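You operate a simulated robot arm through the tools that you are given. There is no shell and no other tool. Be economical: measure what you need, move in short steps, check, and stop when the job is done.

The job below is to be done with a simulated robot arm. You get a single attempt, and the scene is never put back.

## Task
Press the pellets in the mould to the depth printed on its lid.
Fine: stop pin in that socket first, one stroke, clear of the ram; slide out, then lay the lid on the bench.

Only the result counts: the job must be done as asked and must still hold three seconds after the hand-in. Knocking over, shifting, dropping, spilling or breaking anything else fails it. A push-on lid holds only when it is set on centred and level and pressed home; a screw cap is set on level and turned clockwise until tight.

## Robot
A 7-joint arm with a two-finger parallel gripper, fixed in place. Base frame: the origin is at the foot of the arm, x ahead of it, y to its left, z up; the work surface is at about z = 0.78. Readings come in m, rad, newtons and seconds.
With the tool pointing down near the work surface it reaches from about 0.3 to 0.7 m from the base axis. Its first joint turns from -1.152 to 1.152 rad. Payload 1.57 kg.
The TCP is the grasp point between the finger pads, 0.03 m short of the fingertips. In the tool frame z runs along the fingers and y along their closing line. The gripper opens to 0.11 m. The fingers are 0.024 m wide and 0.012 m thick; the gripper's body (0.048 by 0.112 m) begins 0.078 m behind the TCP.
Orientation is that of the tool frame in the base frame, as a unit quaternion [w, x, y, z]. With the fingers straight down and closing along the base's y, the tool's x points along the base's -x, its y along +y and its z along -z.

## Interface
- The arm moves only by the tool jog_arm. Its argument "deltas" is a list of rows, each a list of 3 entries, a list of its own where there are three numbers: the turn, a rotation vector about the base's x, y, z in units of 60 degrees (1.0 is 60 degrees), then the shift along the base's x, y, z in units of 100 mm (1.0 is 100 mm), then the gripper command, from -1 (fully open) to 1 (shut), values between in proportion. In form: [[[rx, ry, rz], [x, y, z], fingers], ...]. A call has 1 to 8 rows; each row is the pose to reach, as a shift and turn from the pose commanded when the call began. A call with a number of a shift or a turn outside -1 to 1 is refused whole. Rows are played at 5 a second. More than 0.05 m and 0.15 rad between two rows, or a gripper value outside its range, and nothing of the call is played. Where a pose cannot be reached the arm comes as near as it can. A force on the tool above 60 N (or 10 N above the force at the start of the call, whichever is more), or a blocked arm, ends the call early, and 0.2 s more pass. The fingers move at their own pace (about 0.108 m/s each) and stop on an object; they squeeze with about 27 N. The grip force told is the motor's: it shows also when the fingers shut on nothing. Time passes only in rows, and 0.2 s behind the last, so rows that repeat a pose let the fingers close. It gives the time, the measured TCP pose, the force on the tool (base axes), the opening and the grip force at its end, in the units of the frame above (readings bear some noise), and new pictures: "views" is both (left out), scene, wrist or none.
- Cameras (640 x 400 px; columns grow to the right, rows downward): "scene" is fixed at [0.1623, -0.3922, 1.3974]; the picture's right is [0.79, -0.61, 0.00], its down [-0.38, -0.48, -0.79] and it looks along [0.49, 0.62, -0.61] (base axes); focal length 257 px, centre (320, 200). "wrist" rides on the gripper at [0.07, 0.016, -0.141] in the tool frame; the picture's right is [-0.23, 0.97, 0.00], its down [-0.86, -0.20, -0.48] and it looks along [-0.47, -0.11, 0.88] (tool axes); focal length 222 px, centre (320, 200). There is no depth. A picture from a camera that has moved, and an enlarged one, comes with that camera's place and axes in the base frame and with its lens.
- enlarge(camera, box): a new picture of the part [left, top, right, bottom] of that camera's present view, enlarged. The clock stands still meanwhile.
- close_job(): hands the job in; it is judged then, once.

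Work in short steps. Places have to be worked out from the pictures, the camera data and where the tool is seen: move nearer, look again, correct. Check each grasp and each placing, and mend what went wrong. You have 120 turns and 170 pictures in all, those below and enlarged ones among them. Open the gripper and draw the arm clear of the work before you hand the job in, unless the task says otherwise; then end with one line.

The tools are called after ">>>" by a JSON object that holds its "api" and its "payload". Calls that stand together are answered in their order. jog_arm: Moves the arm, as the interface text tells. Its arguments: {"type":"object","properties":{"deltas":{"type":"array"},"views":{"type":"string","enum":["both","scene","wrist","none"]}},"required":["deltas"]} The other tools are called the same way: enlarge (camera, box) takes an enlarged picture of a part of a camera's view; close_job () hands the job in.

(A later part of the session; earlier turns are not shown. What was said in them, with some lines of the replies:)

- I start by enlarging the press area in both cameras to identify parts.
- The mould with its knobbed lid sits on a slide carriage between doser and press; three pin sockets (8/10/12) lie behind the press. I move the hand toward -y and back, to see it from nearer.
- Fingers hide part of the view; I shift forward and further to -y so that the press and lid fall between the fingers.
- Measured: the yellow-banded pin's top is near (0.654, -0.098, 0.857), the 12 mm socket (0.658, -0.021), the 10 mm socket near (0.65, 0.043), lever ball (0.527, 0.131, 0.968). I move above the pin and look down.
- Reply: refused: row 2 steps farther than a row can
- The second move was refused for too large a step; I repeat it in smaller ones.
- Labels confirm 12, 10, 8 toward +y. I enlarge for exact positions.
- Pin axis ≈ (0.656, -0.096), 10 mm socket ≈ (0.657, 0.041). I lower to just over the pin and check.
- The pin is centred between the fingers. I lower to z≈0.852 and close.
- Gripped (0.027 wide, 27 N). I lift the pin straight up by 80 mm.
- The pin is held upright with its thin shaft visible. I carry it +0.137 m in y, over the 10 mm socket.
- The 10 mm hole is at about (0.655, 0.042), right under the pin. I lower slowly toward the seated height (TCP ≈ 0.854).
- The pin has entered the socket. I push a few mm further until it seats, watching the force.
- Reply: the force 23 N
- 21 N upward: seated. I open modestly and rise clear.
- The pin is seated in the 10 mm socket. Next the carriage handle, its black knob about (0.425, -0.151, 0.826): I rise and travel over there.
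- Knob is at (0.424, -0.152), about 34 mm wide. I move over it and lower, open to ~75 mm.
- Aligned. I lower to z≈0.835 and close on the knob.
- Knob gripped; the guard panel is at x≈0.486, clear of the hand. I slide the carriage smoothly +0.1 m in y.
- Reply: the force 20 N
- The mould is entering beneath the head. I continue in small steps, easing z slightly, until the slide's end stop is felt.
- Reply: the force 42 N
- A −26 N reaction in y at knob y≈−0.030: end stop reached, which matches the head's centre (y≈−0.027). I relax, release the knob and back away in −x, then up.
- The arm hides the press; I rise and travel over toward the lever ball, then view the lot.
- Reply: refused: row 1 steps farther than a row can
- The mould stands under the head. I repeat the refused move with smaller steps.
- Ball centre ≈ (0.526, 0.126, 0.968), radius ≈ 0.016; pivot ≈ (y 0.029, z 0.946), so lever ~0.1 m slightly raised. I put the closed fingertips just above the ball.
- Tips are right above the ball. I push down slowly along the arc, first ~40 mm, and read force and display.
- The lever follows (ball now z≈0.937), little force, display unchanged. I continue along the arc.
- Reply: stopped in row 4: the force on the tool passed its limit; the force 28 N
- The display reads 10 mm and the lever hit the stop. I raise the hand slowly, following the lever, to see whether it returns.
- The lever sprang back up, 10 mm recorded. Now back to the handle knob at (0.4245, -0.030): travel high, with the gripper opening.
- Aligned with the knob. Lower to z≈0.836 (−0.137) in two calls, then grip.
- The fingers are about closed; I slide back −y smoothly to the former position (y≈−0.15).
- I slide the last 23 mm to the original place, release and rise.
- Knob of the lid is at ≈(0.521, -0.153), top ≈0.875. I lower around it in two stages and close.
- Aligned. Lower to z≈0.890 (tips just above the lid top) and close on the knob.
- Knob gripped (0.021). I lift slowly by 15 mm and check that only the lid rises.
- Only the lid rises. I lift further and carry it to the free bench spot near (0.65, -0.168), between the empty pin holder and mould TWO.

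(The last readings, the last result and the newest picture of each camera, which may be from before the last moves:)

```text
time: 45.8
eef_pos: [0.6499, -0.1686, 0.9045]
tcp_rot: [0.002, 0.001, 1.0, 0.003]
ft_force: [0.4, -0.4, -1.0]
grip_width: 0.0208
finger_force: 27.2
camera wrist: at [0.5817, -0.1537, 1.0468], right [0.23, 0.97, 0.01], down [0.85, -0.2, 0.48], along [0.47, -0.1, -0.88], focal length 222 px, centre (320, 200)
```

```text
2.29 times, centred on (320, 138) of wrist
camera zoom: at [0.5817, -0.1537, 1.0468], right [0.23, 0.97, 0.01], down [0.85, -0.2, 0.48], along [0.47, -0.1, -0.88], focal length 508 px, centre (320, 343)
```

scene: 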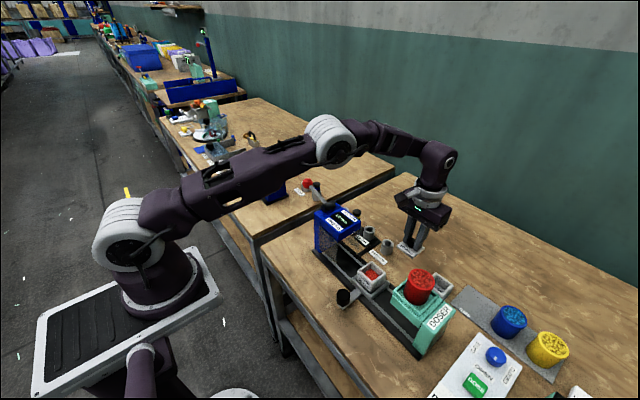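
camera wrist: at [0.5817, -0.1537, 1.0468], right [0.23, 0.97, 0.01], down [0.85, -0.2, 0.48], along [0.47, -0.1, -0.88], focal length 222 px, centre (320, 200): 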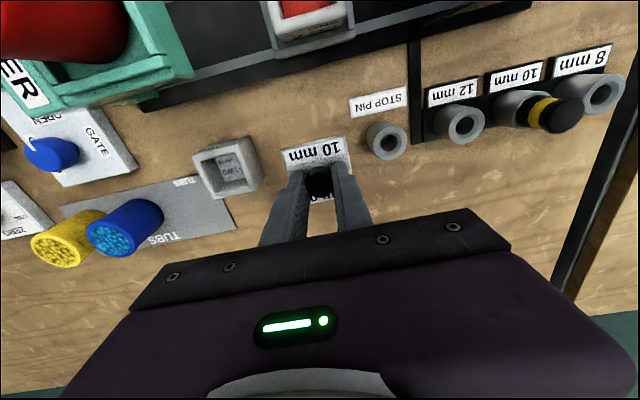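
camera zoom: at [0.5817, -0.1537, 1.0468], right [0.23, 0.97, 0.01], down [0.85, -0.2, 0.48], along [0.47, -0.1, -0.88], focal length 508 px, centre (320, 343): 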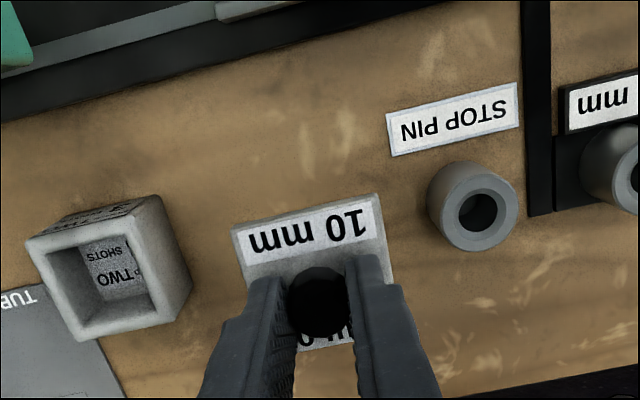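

The pressed slab is visible in mould ONE. I lower the lid toward the bench, last part slowly, until contact.

>>> {"api": "jog_arm", "payload": {"deltas": [[[0, 0, 0], [0, 0, -0.3], 1], [[0, 0, 0], [0, 0, -0.6], 1], [[0, 0, 0], [0, 0, -0.65], 1], [[0, 0, 0], [0, 0, -0.69], 1], [[0, 0, 0], [0, 0, -0.72], 1], [[0, 0, 0], [0, 0, -0.75], 1]]}}

>>> {"api": "enlarge", "payload": {"camera": "scene", "box": [370, 210, 450, 280]}}

```text
time: 47.2
eef_pos: [0.65, -0.1674, 0.8316]
tcp_rot: [0.003, 0.0, 1.0, 0.003]
ft_force: [0.8, -0.5, -1.1]
grip_width: 0.0207
finger_force: 27.0
camera wrist: at [0.5812, -0.1529, 0.9723], right [0.23, 0.97, 0.01], down [0.85, -0.2, 0.48], along [0.47, -0.1, -0.88], focal length 222 px, centre (320, 200)
```

scene: 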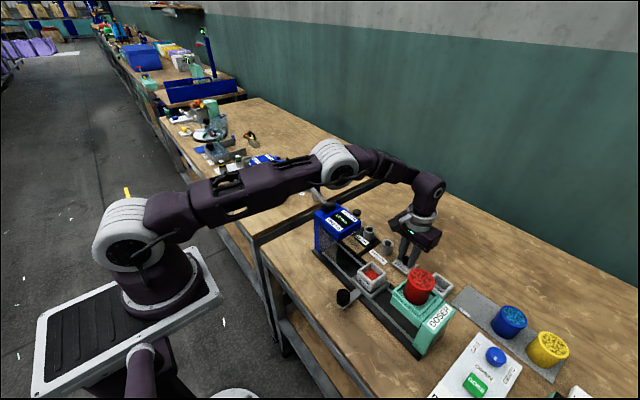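
wrist: 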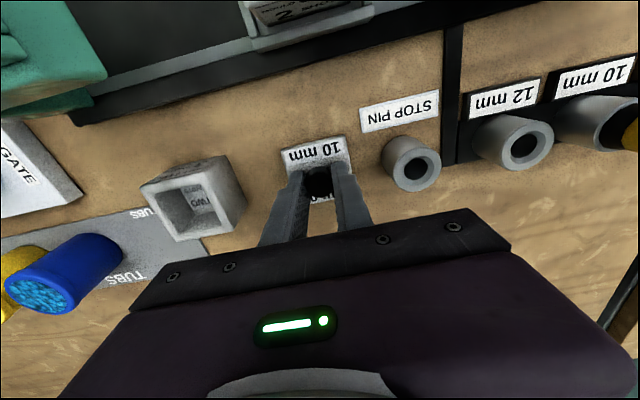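

```text
5.71 times, centred on (410, 245) of scene
camera zoom: at [0.1623, -0.3922, 1.3974], right [0.79, -0.61, 0.0], down [-0.38, -0.48, -0.79], along [0.49, 0.62, -0.61], focal length 1470 px, centre (-194, -57)
```

zoom: 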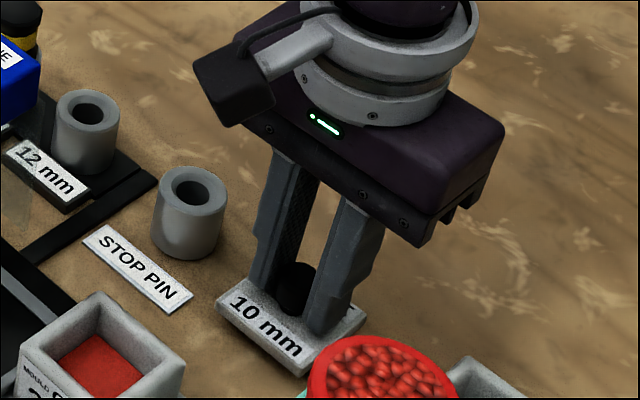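

Still no contact. I go down in 2 mm steps.

>>> {"api": "jog_arm", "payload": {"deltas": [[[0, 0, 0], [0, 0, -0.02], 1], [[0, 0, 0], [0, 0, -0.04], 1], [[0, 0, 0], [0, 0, -0.06], 1], [[0, 0, 0], [0, 0, -0.08], 1]], "views": "none"}}

```text
time: 48.2
eef_pos: [0.6498, -0.1693, 0.8241]
tcp_rot: [0.005, -0.001, 1.0, 0.002]
ft_force: [0.5, 4.2, 24.2]
grip_width: 0.021
finger_force: 27.1
```

Contact (24 N). I ease off slightly, open and withdraw straight up.

>>> {"api": "jog_arm", "payload": {"deltas": [[[0, 0, 0], [0, 0, 0.012], 1], [[0, 0, 0], [0, 0, 0.015], 0.2], [[0, 0, 0], [0, 0, 0.015], 0.2], [[0, 0, 0], [0, 0, 0.3], 0.2], [[0, 0, 0], [0, 0, 0.7], 0.2], [[0, 0, 0], [0, 0, 1], 0.2]], "views": "none"}}

>>> {"api": "jog_arm", "payload": {"deltas": [[[0, 0, 0], [0, 0, 0.5], 0], [[0, 0, 0], [0, 0, 1], -1], [[0, 0, 0], [-0.45, 0, 1], -1], [[0, 0, 0], [-0.9, 0, 1], -1], [[0, 0, 0], [-0.9, 0, 1], -1]]}}

>>> {"api": "enlarge", "payload": {"camera": "scene", "box": [310, 190, 470, 330]}}

>>> {"api": "enlarge", "payload": {"camera": "wrist", "box": [180, 50, 500, 250]}}

```text
time: 49.6
eef_pos: [0.6461, -0.1676, 0.9237]
tcp_rot: [0.003, 0.0, 1.0, 0.003]
ft_force: [0.2, 0.0, 0.6]
grip_width: 0.044
finger_force: 0.0
```

```text
time: 50.8
eef_pos: [0.5562, -0.1713, 1.0233]
tcp_rot: [0.003, 0.0, 1.0, 0.003]
ft_force: [0.7, 0.2, -0.7]
grip_width: 0.1101
finger_force: 0.0
camera wrist: at [0.4879, -0.1564, 1.1659], right [0.23, 0.97, 0.01], down [0.85, -0.2, 0.48], along [0.47, -0.1, -0.88], focal length 222 px, centre (320, 200)
```

scene: 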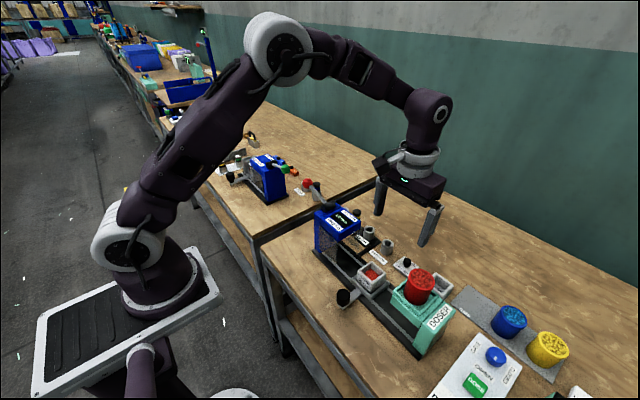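
wrist: 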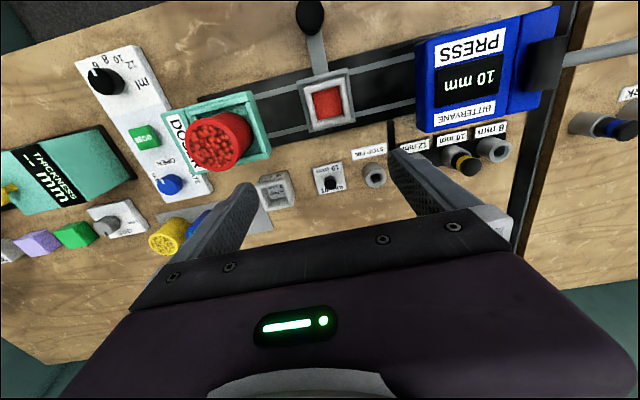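

```text
2.86 times, centred on (390, 260) of scene
camera zoom: at [0.1622, -0.3922, 1.3974], right [0.79, -0.61, 0.0], down [-0.38, -0.48, -0.79], along [0.49, 0.62, -0.61], focal length 735 px, centre (120, 29)
```

zoom: 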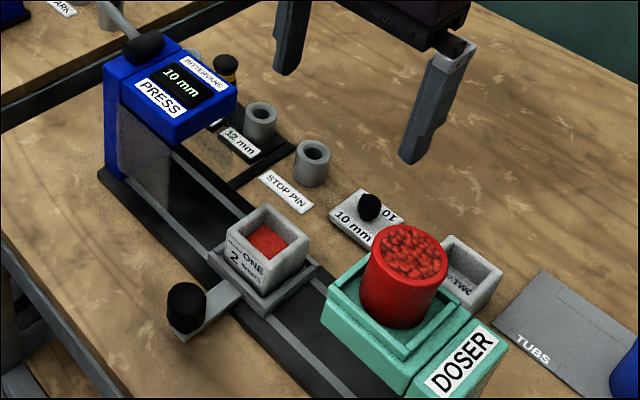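

```text
2.00 times, centred on (340, 150) of wrist
camera zoom: at [0.4879, -0.1564, 1.1659], right [0.23, 0.97, 0.01], down [0.85, -0.2, 0.48], along [0.47, -0.1, -0.88], focal length 444 px, centre (280, 300)
```

zoom: 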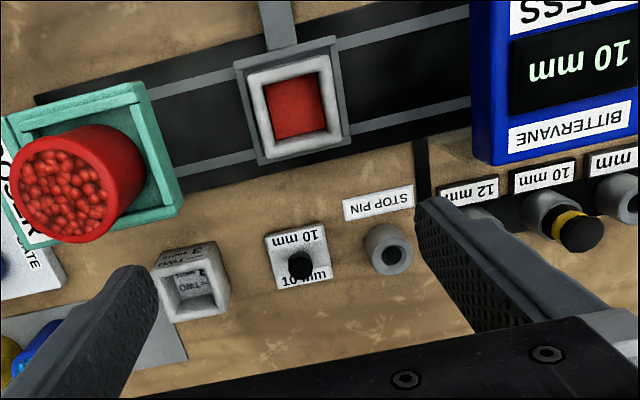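

The lid lies flat on the bench, the press reads 10 mm, the mould is slid out and the hand is open. I raise the arm a bit more and hand in.

>>> {"api": "jog_arm", "payload": {"deltas": [[[0, 0, 0], [0, 0, 0.4], -1], [[0, 0, 0], [-0.3, 0, 0.8], -1], [[0, 0, 0], [-0.5, 0, 1], -1]], "views": "none"}}

>>> {"api": "close_job", "payload": {}}

```text
time: 51.6
eef_pos: [0.5099, -0.1681, 1.124]
tcp_rot: [0.003, 0.0, 1.0, 0.003]
ft_force: [0.9, 0.0, 0.7]
grip_width: 0.1101
finger_force: 0.1
```

```text
The job is handed in.
```

The pellets in mould ONE were pressed in one stroke to 10 mm, the depth on the lid and on the press display. The stop pin is in the 10 mm socket, the mould is slid out clear of the ram, and the lid lies flat on the bench.
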